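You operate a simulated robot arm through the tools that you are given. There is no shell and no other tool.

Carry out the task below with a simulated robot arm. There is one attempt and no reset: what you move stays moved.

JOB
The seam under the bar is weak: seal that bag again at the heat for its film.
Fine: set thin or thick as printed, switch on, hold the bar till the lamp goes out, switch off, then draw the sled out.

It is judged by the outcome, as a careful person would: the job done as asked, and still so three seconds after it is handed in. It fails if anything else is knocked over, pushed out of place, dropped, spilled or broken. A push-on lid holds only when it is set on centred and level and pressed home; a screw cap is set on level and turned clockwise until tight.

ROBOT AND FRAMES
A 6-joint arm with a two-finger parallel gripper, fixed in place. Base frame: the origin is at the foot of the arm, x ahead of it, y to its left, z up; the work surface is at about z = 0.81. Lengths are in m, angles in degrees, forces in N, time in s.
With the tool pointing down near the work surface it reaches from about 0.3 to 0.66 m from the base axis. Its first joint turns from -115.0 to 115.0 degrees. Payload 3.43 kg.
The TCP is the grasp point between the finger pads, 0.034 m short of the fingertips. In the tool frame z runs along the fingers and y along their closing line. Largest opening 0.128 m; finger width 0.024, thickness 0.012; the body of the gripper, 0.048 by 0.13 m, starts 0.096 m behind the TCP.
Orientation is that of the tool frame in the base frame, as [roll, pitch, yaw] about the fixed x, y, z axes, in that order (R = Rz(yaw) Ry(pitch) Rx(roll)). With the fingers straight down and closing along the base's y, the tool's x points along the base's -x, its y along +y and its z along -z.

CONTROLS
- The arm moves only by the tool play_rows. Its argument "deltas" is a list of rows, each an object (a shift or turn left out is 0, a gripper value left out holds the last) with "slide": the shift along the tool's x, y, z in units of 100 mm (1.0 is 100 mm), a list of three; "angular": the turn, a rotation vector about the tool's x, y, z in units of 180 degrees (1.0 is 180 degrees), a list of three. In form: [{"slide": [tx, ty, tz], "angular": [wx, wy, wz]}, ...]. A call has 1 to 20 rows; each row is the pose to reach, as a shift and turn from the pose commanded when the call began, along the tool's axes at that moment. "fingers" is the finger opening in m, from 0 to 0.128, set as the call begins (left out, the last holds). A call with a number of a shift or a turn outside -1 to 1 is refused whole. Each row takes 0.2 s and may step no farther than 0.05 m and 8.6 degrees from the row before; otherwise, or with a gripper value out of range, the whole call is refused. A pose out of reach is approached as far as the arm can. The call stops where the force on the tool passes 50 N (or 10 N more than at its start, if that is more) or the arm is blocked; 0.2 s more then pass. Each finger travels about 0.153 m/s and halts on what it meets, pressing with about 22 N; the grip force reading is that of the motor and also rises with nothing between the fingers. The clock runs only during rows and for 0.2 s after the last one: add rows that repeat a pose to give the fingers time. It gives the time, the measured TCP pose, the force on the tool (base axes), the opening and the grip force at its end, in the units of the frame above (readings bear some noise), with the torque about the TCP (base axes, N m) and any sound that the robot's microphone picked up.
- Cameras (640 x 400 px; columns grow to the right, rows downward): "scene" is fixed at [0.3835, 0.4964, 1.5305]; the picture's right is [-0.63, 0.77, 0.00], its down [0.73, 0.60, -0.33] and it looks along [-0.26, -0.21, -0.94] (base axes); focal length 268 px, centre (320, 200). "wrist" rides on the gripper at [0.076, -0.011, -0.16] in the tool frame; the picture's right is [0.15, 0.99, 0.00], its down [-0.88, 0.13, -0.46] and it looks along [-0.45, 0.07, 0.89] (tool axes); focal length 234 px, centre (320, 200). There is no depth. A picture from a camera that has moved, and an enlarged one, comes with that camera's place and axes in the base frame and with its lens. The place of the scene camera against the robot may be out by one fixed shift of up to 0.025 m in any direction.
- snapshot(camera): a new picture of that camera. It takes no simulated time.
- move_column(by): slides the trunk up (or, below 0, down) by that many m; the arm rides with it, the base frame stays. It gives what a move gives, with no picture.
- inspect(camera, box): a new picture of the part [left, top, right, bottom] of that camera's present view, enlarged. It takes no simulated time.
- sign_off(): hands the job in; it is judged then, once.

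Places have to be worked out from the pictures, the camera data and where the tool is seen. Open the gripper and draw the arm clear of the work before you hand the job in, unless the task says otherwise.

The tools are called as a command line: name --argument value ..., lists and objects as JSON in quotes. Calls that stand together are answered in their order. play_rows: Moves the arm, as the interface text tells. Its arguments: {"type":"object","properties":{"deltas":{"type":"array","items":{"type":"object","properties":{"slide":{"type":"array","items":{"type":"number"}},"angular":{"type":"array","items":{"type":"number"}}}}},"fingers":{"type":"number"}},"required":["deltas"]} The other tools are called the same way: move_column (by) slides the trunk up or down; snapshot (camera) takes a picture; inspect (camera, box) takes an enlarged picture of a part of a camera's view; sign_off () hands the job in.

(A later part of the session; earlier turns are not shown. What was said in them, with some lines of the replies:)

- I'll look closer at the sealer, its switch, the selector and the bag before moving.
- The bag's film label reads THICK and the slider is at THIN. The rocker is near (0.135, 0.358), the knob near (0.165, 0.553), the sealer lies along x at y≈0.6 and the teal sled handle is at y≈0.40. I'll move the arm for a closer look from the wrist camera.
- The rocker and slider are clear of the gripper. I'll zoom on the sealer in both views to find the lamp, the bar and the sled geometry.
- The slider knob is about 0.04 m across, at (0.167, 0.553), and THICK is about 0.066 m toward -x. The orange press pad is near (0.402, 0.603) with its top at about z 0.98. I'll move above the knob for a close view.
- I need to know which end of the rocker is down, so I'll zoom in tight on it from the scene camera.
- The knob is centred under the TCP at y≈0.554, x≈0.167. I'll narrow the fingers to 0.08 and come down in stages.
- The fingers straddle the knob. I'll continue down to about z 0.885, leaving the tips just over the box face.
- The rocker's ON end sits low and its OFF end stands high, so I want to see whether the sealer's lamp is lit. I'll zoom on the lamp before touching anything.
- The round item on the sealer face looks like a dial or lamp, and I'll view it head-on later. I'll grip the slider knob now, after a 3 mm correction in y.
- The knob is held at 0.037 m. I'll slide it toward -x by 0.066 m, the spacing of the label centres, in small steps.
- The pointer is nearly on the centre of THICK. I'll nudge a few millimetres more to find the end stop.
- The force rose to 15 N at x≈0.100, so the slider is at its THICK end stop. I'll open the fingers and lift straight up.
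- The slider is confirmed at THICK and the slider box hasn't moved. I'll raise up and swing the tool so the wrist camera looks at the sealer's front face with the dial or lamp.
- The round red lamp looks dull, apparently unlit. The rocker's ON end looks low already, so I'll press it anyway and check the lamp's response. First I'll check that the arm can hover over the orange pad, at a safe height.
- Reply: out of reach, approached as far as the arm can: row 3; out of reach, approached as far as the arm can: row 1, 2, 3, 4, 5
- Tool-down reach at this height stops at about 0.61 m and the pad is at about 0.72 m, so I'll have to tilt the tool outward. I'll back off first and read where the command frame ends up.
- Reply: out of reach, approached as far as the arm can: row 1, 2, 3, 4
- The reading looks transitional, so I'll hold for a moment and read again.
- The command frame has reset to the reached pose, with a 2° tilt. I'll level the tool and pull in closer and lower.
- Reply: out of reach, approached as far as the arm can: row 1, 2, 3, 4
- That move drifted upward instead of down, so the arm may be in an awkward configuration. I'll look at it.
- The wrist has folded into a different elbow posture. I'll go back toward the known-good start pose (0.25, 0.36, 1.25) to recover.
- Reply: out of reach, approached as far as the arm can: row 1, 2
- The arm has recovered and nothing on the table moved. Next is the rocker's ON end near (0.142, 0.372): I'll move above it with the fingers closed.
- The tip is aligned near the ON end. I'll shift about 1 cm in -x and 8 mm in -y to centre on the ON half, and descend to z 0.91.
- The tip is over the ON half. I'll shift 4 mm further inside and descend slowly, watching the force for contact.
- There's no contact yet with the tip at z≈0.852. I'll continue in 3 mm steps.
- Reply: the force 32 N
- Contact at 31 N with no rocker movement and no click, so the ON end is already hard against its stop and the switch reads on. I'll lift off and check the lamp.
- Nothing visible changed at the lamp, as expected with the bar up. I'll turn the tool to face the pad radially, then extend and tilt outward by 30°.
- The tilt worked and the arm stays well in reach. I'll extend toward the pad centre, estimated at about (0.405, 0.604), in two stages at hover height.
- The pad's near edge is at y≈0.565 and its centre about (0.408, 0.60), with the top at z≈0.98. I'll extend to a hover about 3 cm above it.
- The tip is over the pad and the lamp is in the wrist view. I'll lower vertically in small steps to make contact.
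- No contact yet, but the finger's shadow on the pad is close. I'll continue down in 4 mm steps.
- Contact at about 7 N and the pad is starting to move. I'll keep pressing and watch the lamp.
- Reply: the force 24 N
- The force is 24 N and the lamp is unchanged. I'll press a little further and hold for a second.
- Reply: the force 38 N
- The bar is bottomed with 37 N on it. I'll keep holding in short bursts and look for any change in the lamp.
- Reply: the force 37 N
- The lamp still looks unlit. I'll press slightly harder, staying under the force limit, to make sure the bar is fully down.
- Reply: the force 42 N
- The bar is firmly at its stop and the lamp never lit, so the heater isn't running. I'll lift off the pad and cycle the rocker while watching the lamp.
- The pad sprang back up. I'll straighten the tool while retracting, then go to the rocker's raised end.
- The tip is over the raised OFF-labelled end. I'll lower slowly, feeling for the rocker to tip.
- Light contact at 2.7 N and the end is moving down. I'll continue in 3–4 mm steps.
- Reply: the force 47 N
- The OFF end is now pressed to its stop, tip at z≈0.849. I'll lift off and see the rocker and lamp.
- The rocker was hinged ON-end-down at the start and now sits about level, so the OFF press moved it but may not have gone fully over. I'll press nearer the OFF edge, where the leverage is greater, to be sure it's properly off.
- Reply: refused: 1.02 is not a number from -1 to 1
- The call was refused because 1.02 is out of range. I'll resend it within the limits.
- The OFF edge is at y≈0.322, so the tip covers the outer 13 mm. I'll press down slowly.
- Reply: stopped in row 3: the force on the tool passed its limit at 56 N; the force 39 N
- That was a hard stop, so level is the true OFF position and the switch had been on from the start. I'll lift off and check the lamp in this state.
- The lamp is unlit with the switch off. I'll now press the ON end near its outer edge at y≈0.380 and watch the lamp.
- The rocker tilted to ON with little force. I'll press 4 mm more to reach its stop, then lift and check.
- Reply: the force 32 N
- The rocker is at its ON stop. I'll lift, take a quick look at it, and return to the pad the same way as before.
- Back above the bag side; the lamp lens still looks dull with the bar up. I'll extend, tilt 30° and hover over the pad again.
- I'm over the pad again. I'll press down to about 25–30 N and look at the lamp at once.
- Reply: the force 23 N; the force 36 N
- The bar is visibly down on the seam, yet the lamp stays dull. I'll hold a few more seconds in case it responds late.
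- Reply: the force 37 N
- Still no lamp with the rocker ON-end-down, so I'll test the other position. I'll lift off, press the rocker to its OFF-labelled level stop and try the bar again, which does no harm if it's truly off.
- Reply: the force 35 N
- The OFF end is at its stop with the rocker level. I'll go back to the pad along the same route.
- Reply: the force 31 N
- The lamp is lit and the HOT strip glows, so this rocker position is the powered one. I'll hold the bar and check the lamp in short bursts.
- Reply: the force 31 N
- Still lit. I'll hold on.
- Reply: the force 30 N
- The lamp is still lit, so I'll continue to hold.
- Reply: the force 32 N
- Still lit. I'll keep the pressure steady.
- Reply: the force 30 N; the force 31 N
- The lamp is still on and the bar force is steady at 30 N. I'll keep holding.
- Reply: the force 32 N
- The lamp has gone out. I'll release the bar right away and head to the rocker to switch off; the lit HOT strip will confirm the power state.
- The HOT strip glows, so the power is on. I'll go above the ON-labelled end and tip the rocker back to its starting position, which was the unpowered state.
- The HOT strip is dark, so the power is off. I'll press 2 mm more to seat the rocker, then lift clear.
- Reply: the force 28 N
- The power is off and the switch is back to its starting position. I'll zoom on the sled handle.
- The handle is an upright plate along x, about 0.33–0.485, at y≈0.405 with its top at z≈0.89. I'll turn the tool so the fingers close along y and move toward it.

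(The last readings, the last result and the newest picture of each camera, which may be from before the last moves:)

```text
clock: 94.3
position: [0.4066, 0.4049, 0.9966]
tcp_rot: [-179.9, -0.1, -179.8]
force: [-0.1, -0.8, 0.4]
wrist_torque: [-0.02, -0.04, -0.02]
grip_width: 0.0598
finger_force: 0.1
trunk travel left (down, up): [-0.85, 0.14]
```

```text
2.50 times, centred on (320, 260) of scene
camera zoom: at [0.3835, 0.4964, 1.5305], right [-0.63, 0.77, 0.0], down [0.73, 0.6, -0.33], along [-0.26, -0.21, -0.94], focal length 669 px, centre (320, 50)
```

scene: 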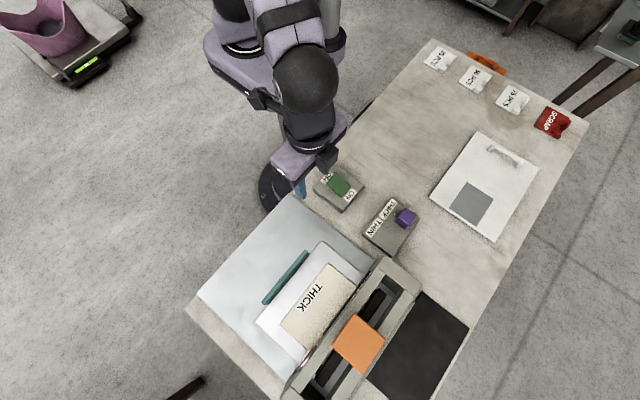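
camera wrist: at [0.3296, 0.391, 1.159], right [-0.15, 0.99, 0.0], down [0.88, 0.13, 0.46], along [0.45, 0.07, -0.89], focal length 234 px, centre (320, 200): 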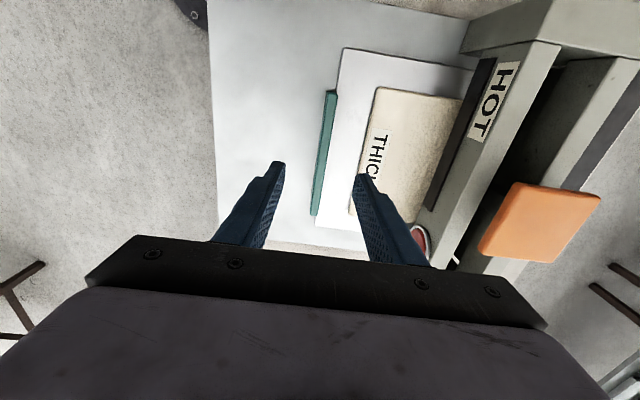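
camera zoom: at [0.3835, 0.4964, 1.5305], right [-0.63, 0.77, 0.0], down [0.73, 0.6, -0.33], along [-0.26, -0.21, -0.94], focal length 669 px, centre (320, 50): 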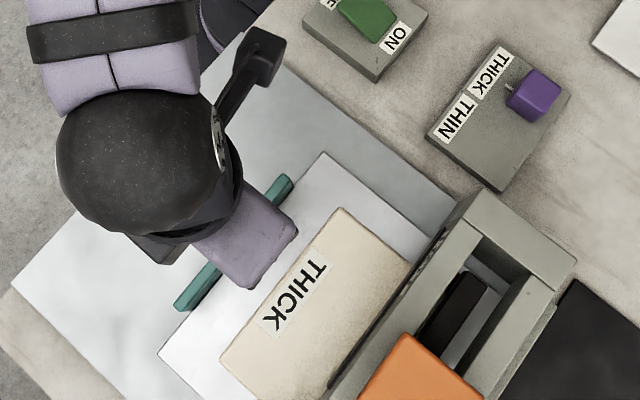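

inspect --camera "wrist" --box '[250, 70, 400, 230]'

```text
2.50 times, centred on (325, 150) of wrist
camera zoom: at [0.3296, 0.391, 1.159], right [-0.15, 0.99, 0.0], down [0.88, 0.13, 0.46], along [0.45, 0.07, -0.89], focal length 585 px, centre (308, 325)
```

zoom: 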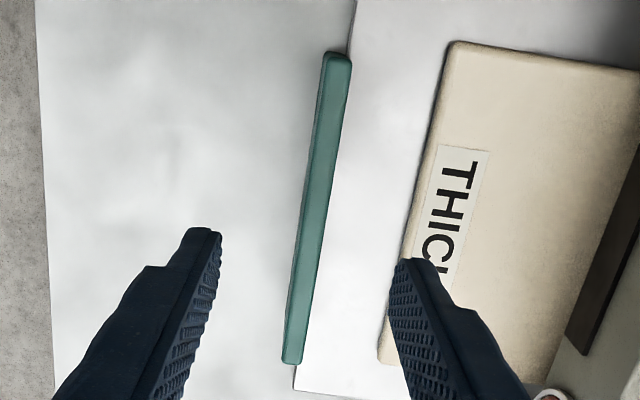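

The handle plate is centred near (0.418, 0.408) with its top at z≈0.875, and the bag's edge is at y≈0.468, so the fingers have room. I'll descend around the plate.

play_rows --deltas '[{"slide": [-0.03, 0.03, 0.3]}, {"slide": [-0.06, 0.03, 0.6]}, {"slide": [-0.06, 0.03, 0.85]}, {"slide": [-0.06, 0.03, 0.95]}, {"slide": [-0.06, 0.03, 0.95]}]' --fingers 0.055

inspect --camera "wrist" --box '[230, 80, 430, 240]'

```text
clock: 95.5
position: [0.4125, 0.4084, 0.8995]
tcp_rot: [-179.9, -0.1, -179.8]
force: [-0.2, -0.1, 1.3]
wrist_torque: [-0.05, -0.02, 0.01]
grip_width: 0.0549
finger_force: 0.0
trunk travel left (down, up): [-0.85, 0.14]
```

```text
2.50 times, centred on (330, 160) of wrist
camera zoom: at [0.3358, 0.3947, 1.0623], right [-0.15, 0.99, 0.0], down [0.88, 0.13, 0.45], along [0.45, 0.07, -0.89], focal length 585 px, centre (295, 300)
```

zoom: 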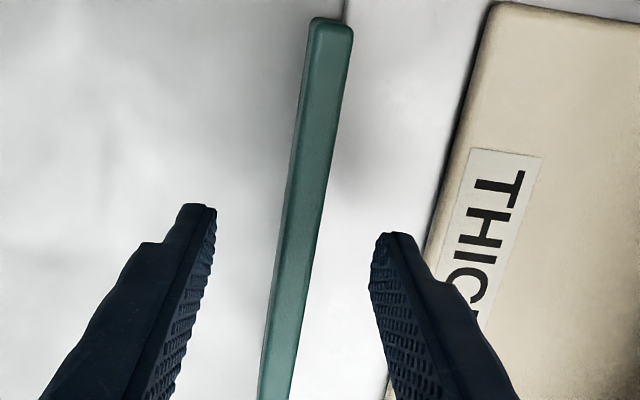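

The plate is centred between the fingers. I'll go down another 28 mm and close.

play_rows --deltas '[{"slide": [0, 0, 0.12]}, {"slide": [0, 0, 0.22]}, {"slide": [0, 0, 0.28]}, {"slide": [0, 0, 0.28]}]'

play_rows --deltas '[{"slide": [0, 0, 0]}, {"slide": [0, 0, 0]}, {"slide": [0, 0, 0]}]' --fingers 0.005

inspect --camera "wrist" --box '[230, 80, 430, 240]'

```text
clock: 96.5
position: [0.4112, 0.4069, 0.8725]
tcp_rot: [-179.8, -0.2, -179.9]
force: [0.6, 0.3, -0.6]
wrist_torque: [0.02, -0.01, 0.03]
grip_width: 0.055
finger_force: 0.1
trunk travel left (down, up): [-0.85, 0.14]
```

```text
clock: 97.3
position: [0.4123, 0.4082, 0.8723]
tcp_rot: [-180.0, -0.1, -179.9]
force: [-0.6, 1.0, -1.9]
wrist_torque: [0.43, -0.24, -0.34]
grip_width: 0.0121
finger_force: 44.8
trunk travel left (down, up): [-0.85, 0.14]
```

```text
2.50 times, centred on (330, 160) of wrist
camera zoom: at [0.3361, 0.3951, 1.0342], right [-0.15, 0.99, 0.0], down [0.88, 0.13, 0.45], along [0.45, 0.07, -0.89], focal length 585 px, centre (295, 300)
```

zoom: 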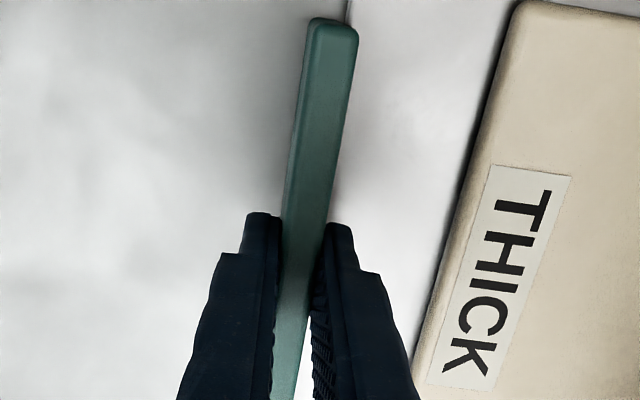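

The plate is gripped at 12 mm. I'll draw the sled toward -y, gently at first, and watch the force.

play_rows --deltas '[{"slide": [0, -0.05, 0]}, {"slide": [0, -0.1, 0]}, {"slide": [0, -0.16, 0]}, {"slide": [0, -0.22, 0]}, {"slide": [0, -0.28, 0]}, {"slide": [0, -0.34, 0]}, {"slide": [0, -0.4, 0]}]'

snapshot --camera "scene"

snapshot --camera "wrist"

```text
clock: 99.0
position: [0.4122, 0.3673, 0.8729]
tcp_rot: [-179.8, -0.1, -179.8]
force: [0.3, -0.6, -12.5]
wrist_torque: [0.94, -1.48, -0.4]
grip_width: 0.0119
finger_force: 45.1
trunk travel left (down, up): [-0.85, 0.14]
```

```text
taken
```

scene: 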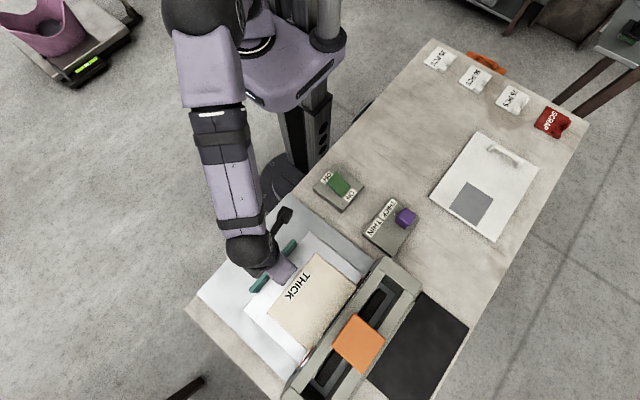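

```text
taken
camera wrist: at [0.3363, 0.3549, 1.0343], right [-0.15, 0.99, 0.0], down [0.88, 0.13, 0.45], along [0.45, 0.07, -0.89], focal length 234 px, centre (320, 200)
```

wrist: 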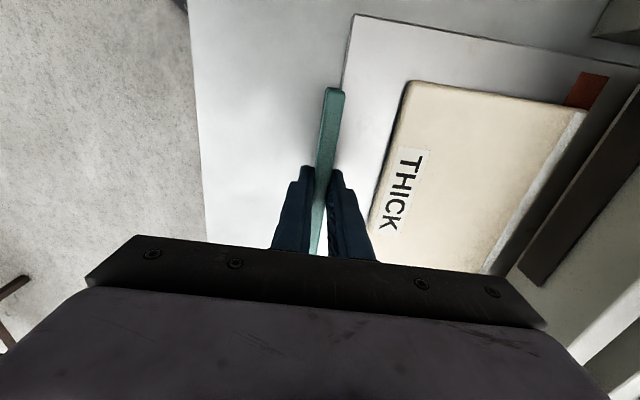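

The sled moved 4 cm with the bag riding along. Before pulling further I'll check what the reddish patch at the seam end is.

inspect --camera "wrist" --box '[340, 10, 640, 300]'

inspect --camera "scene" --box '[230, 220, 430, 400]'

```text
1.38 times, centred on (490, 155) of wrist
camera zoom: at [0.3363, 0.3549, 1.0343], right [-0.15, 0.99, 0.0], down [0.88, 0.13, 0.45], along [0.45, 0.07, -0.89], focal length 323 px, centre (86, 262)
```

zoom: 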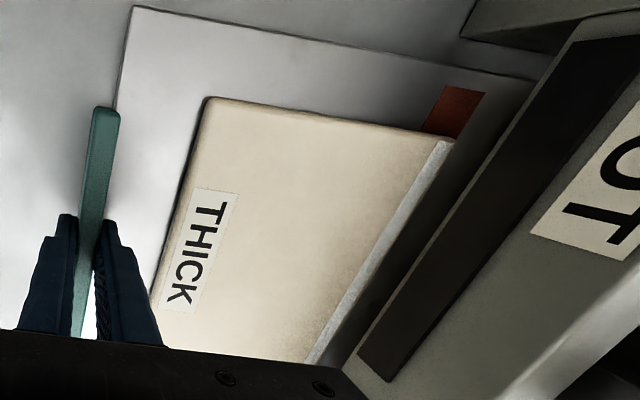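

```text
2.22 times, centred on (330, 310) of scene
camera zoom: at [0.3835, 0.4964, 1.5305], right [-0.63, 0.77, 0.0], down [0.73, 0.6, -0.33], along [-0.26, -0.21, -0.94], focal length 595 px, centre (298, -44)
```

zoom: 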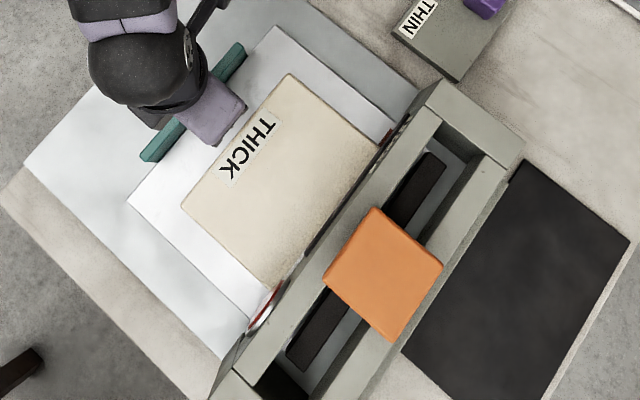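

The bag's seam edge is emerging and the red patch is just a mark on the sled. I'll continue drawing it out by 6 cm, with a 1 mm lowering to relieve the vertical load.

play_rows --deltas '[{"slide": [0, -0.06, 0.005]}, {"slide": [0, -0.12, 0.01]}, {"slide": [0, -0.18, 0.01]}, {"slide": [0, -0.24, 0.01]}, {"slide": [0, -0.3, 0.01]}, {"slide": [0, -0.36, 0.01]}, {"slide": [0, -0.42, 0.01]}, {"slide": [0, -0.48, 0.01]}, {"slide": [0, -0.54, 0.01]}, {"slide": [0, -0.6, 0.01]}]'

snapshot --camera "scene"

snapshot --camera "wrist"

```text
clock: 101.2
position: [0.4117, 0.3088, 0.8717]
tcp_rot: [180.0, 0.0, -179.8]
force: [1.7, -0.3, 5.6]
wrist_torque: [0.27, 0.81, -0.36]
grip_width: 0.0118
finger_force: 45.1
trunk travel left (down, up): [-0.85, 0.14]
```

```text
taken
```

scene: 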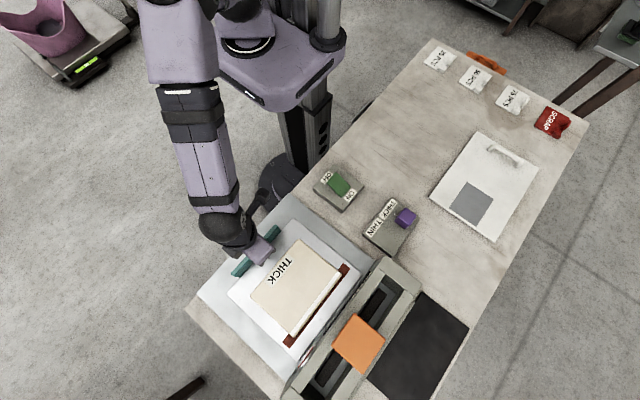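

```text
taken
camera wrist: at [0.3359, 0.2948, 1.0341], right [-0.15, 0.99, 0.0], down [0.88, 0.13, 0.46], along [0.45, 0.07, -0.89], focal length 234 px, centre (320, 200)
```

wrist: 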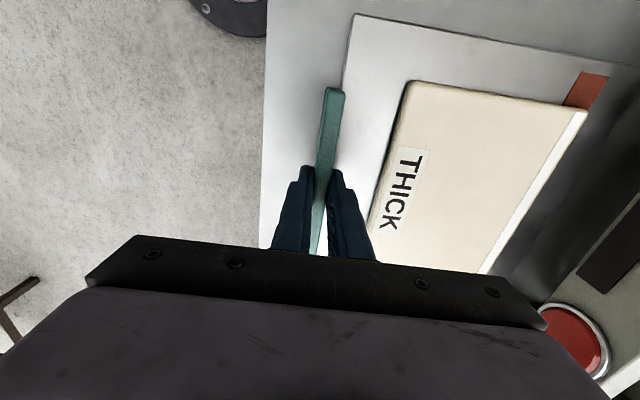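

inspect --camera "scene" --box '[210, 190, 420, 400]'

inspect --camera "wrist" --box '[380, 10, 640, 300]'

```text
1.90 times, centred on (315, 295) of scene
camera zoom: at [0.3835, 0.4964, 1.5305], right [-0.63, 0.77, 0.0], down [0.73, 0.6, -0.33], along [-0.26, -0.21, -0.94], focal length 510 px, centre (330, 19)
```

zoom: 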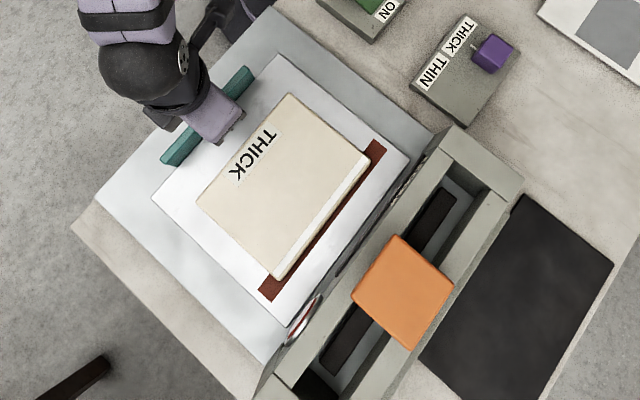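

```text
1.38 times, centred on (510, 155) of wrist
camera zoom: at [0.3359, 0.2948, 1.0341], right [-0.15, 0.99, 0.0], down [0.88, 0.13, 0.46], along [0.45, 0.07, -0.89], focal length 323 px, centre (58, 262)
```

zoom: 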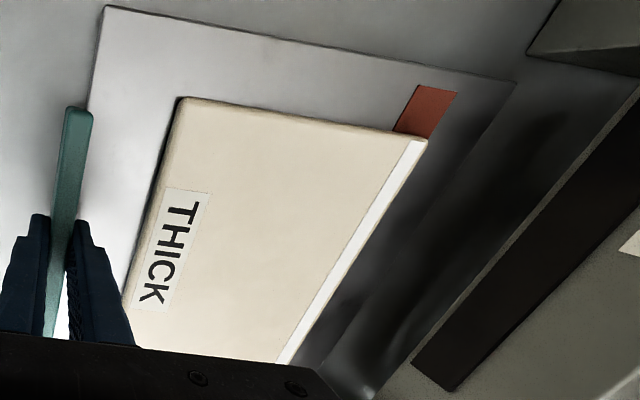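

The bag and its seam are clear and the tray's rear edge is about level with the sealer's front face. I'll draw it another 2.5 cm so it's plainly out, still about 3 cm from the table edge.

play_rows --deltas '[{"slide": [0, -0.05, 0]}, {"slide": [0, -0.1, 0]}, {"slide": [0, -0.15, 0]}, {"slide": [0, -0.2, 0]}, {"slide": [0, -0.25, 0]}, {"slide": [0, -0.25, 0]}]'

inspect --camera "scene" --box '[190, 190, 420, 400]'

snapshot --camera "wrist"

```text
clock: 102.5
position: [0.4126, 0.2827, 0.8723]
tcp_rot: [180.0, 0.0, -179.8]
force: [3.3, 0.5, 8.5]
wrist_torque: [0.13, -0.07, -0.36]
grip_width: 0.0119
finger_force: 45.2
trunk travel left (down, up): [-0.85, 0.14]
```

```text
1.90 times, centred on (305, 295) of scene
camera zoom: at [0.3835, 0.4964, 1.5305], right [-0.63, 0.77, 0.0], down [0.73, 0.6, -0.33], along [-0.26, -0.21, -0.94], focal length 510 px, centre (349, 19)
```

zoom: 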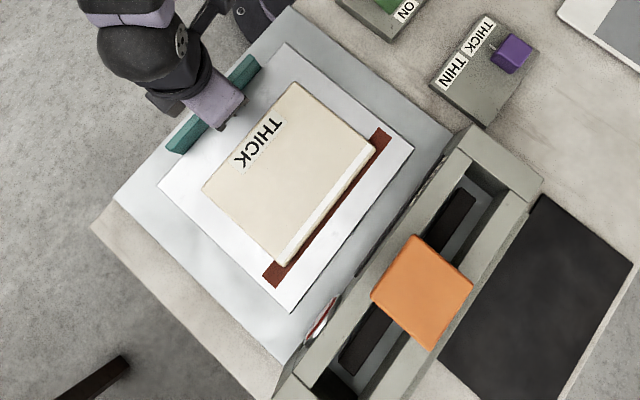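

```text
taken
camera wrist: at [0.3358, 0.2699, 1.0341], right [-0.15, 0.99, 0.0], down [0.88, 0.13, 0.46], along [0.45, 0.07, -0.89], focal length 234 px, centre (320, 200)
```

wrist: 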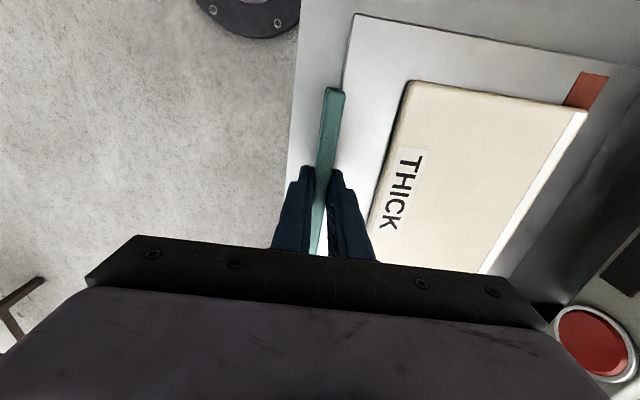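

The sled is fully clear of the sealer with the bag in place. I'll open the fingers slightly and lift straight up.

play_rows --deltas '[{"slide": [0, 0, 0]}, {"slide": [0, 0, 0]}, {"slide": [0, 0, -0.1]}, {"slide": [0, 0, -0.3]}, {"slide": [0, 0, -0.65]}, {"slide": [0, 0, -1.0]}]' --fingers 0.045

play_rows --deltas '[{"slide": [0.2, 0, -0.35]}, {"slide": [0.4, 0, -0.7]}, {"slide": [0.6, 0, -1.0]}]'

snapshot --camera "scene"

snapshot --camera "wrist"

```text
clock: 104.0
position: [0.4113, 0.2817, 0.972]
tcp_rot: [-179.8, -0.1, -179.8]
force: [-0.5, -0.1, 0.0]
wrist_torque: [0.05, -0.03, -0.02]
grip_width: 0.0452
finger_force: 0.1
trunk travel left (down, up): [-0.85, 0.14]
```

```text
clock: 104.8
position: [0.3521, 0.284, 1.073]
tcp_rot: [-179.9, 0.0, -179.7]
force: [0.0, -1.1, -0.6]
wrist_torque: [0.02, 0.0, -0.01]
grip_width: 0.0452
finger_force: 0.0
trunk travel left (down, up): [-0.85, 0.14]
```

```text
taken
```

scene: 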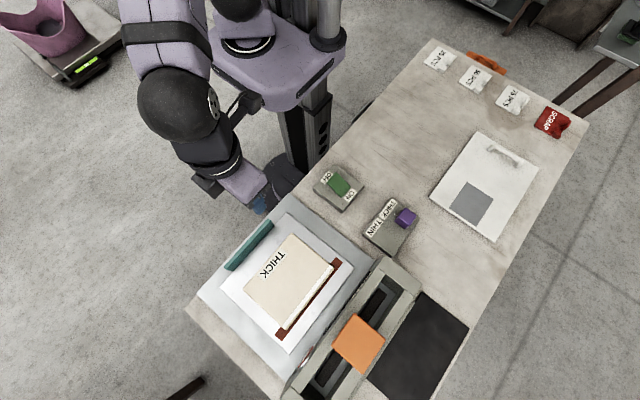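

```text
taken
camera wrist: at [0.2756, 0.2704, 1.2337], right [-0.15, 0.99, 0.0], down [0.88, 0.13, 0.46], along [0.45, 0.07, -0.89], focal length 234 px, centre (320, 200)
```

wrist: 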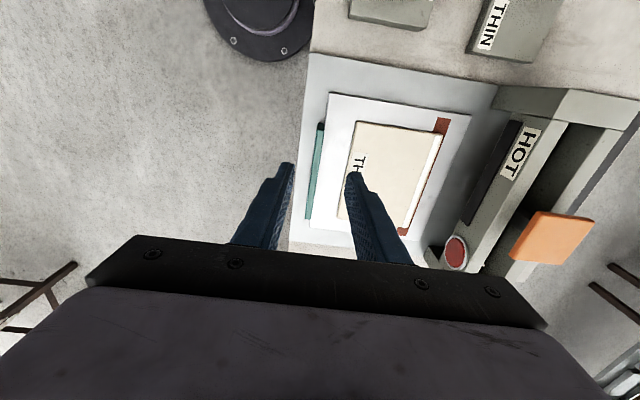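

The sled is out and the gripper is clear. I'll verify the switch, slider, HOT strip and seam before moving the arm fully away.

inspect --camera "scene" --box '[310, 160, 370, 215]'

inspect --camera "scene" --box '[200, 200, 420, 400]'

play_rows --deltas '[{"slide": [0.3, 0.25, -0.3]}, {"slide": [0.6, 0.5, -0.6]}, {"slide": [0.9, 0.6, -0.9]}, {"slide": [1.0, 0.6, -1.0]}]' --fingers 0.1

```text
7.27 times, centred on (340, 188) of scene
camera zoom: at [0.3835, 0.4964, 1.5305], right [-0.63, 0.77, 0.0], down [0.73, 0.6, -0.33], along [-0.26, -0.21, -0.94], focal length 1946 px, centre (174, 291)
```

zoom: 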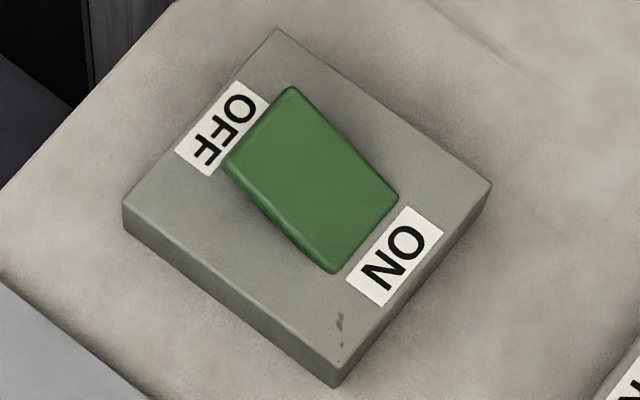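

```text
2.00 times, centred on (310, 300) of scene
camera zoom: at [0.3835, 0.4964, 1.5305], right [-0.63, 0.77, 0.0], down [0.73, 0.6, -0.33], along [-0.26, -0.21, -0.94], focal length 535 px, centre (340, 0)
```

zoom: 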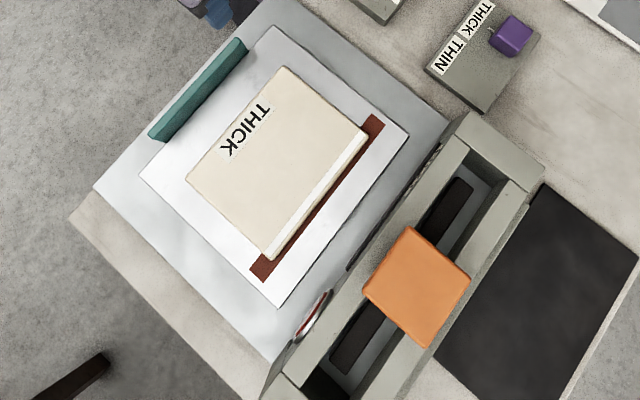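

```text
clock: 105.8
position: [0.2524, 0.344, 1.1709]
tcp_rot: [-179.9, -0.2, -179.8]
force: [-0.7, -0.1, -0.5]
wrist_torque: [-0.02, 0.01, 0.0]
grip_width: 0.1
finger_force: 0.1
trunk travel left (down, up): [-0.85, 0.14]
```

The box, slider and switch are in place, the HOT strip is dark and the arm is clear. I'll take one last look at the seam and table.

snapshot --camera "wrist"

snapshot --camera "scene"

inspect --camera "scene" --box '[240, 230, 370, 360]'

```text
taken
camera wrist: at [0.1771, 0.3303, 1.3331], right [-0.15, 0.99, 0.0], down [0.88, 0.13, 0.45], along [0.45, 0.07, -0.89], focal length 234 px, centre (320, 200)
```

wrist: 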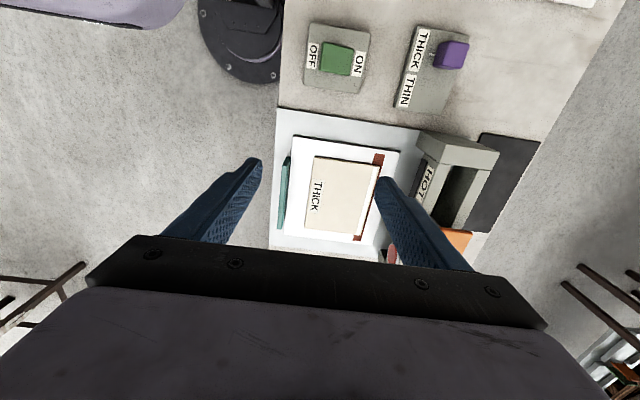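

```text
taken
```

scene: 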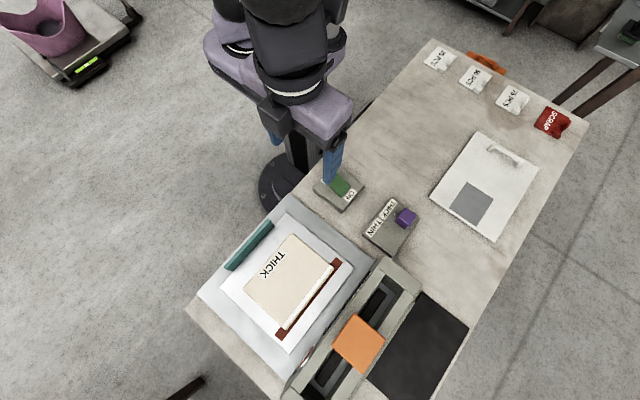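

```text
3.08 times, centred on (305, 295) of scene
camera zoom: at [0.3835, 0.4964, 1.5305], right [-0.63, 0.77, 0.0], down [0.73, 0.6, -0.33], along [-0.26, -0.21, -0.94], focal length 823 px, centre (366, -92)
```

zoom: 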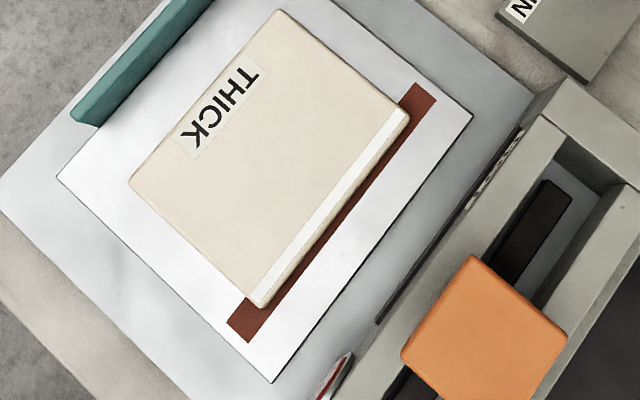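

The seam shows as an even white band along the bag's edge. The sled is out with the bag on it, the slider is at THICK, the heater is off, the arm is clear and nothing else has moved. I'm handing the job in.

sign_off

```text
The job is handed in.
```

I resealed the bag on the THICK setting, the film printed on its label, and handed the job in. The new seam shows as an even white band along the bag's edge.

- **Setting:** I slid the selector from THIN to THICK, up to its end stop.
- **Sealing:** I held the bar down at about 30 N for roughly five seconds, until the lamp went out.
- **Power:** The heater is off, with the HOT strip dark and the lamp out.
- **Sled:** It is drawn about 12 cm out, clear of the sealer, with the bag in place on it.

**Rocker switch labels:** the rocker works opposite to its ON and OFF labels. With the ON end down, as I found it and left it, the sealer is unpowered. Pressing the OFF end to its stop turned the heater on. I tried the bar twice in the ON position first; the lamp never lit and nothing heated, so those tries did not touch the seam.

Nothing else on the table moved, and the arm is clear with the gripper open.
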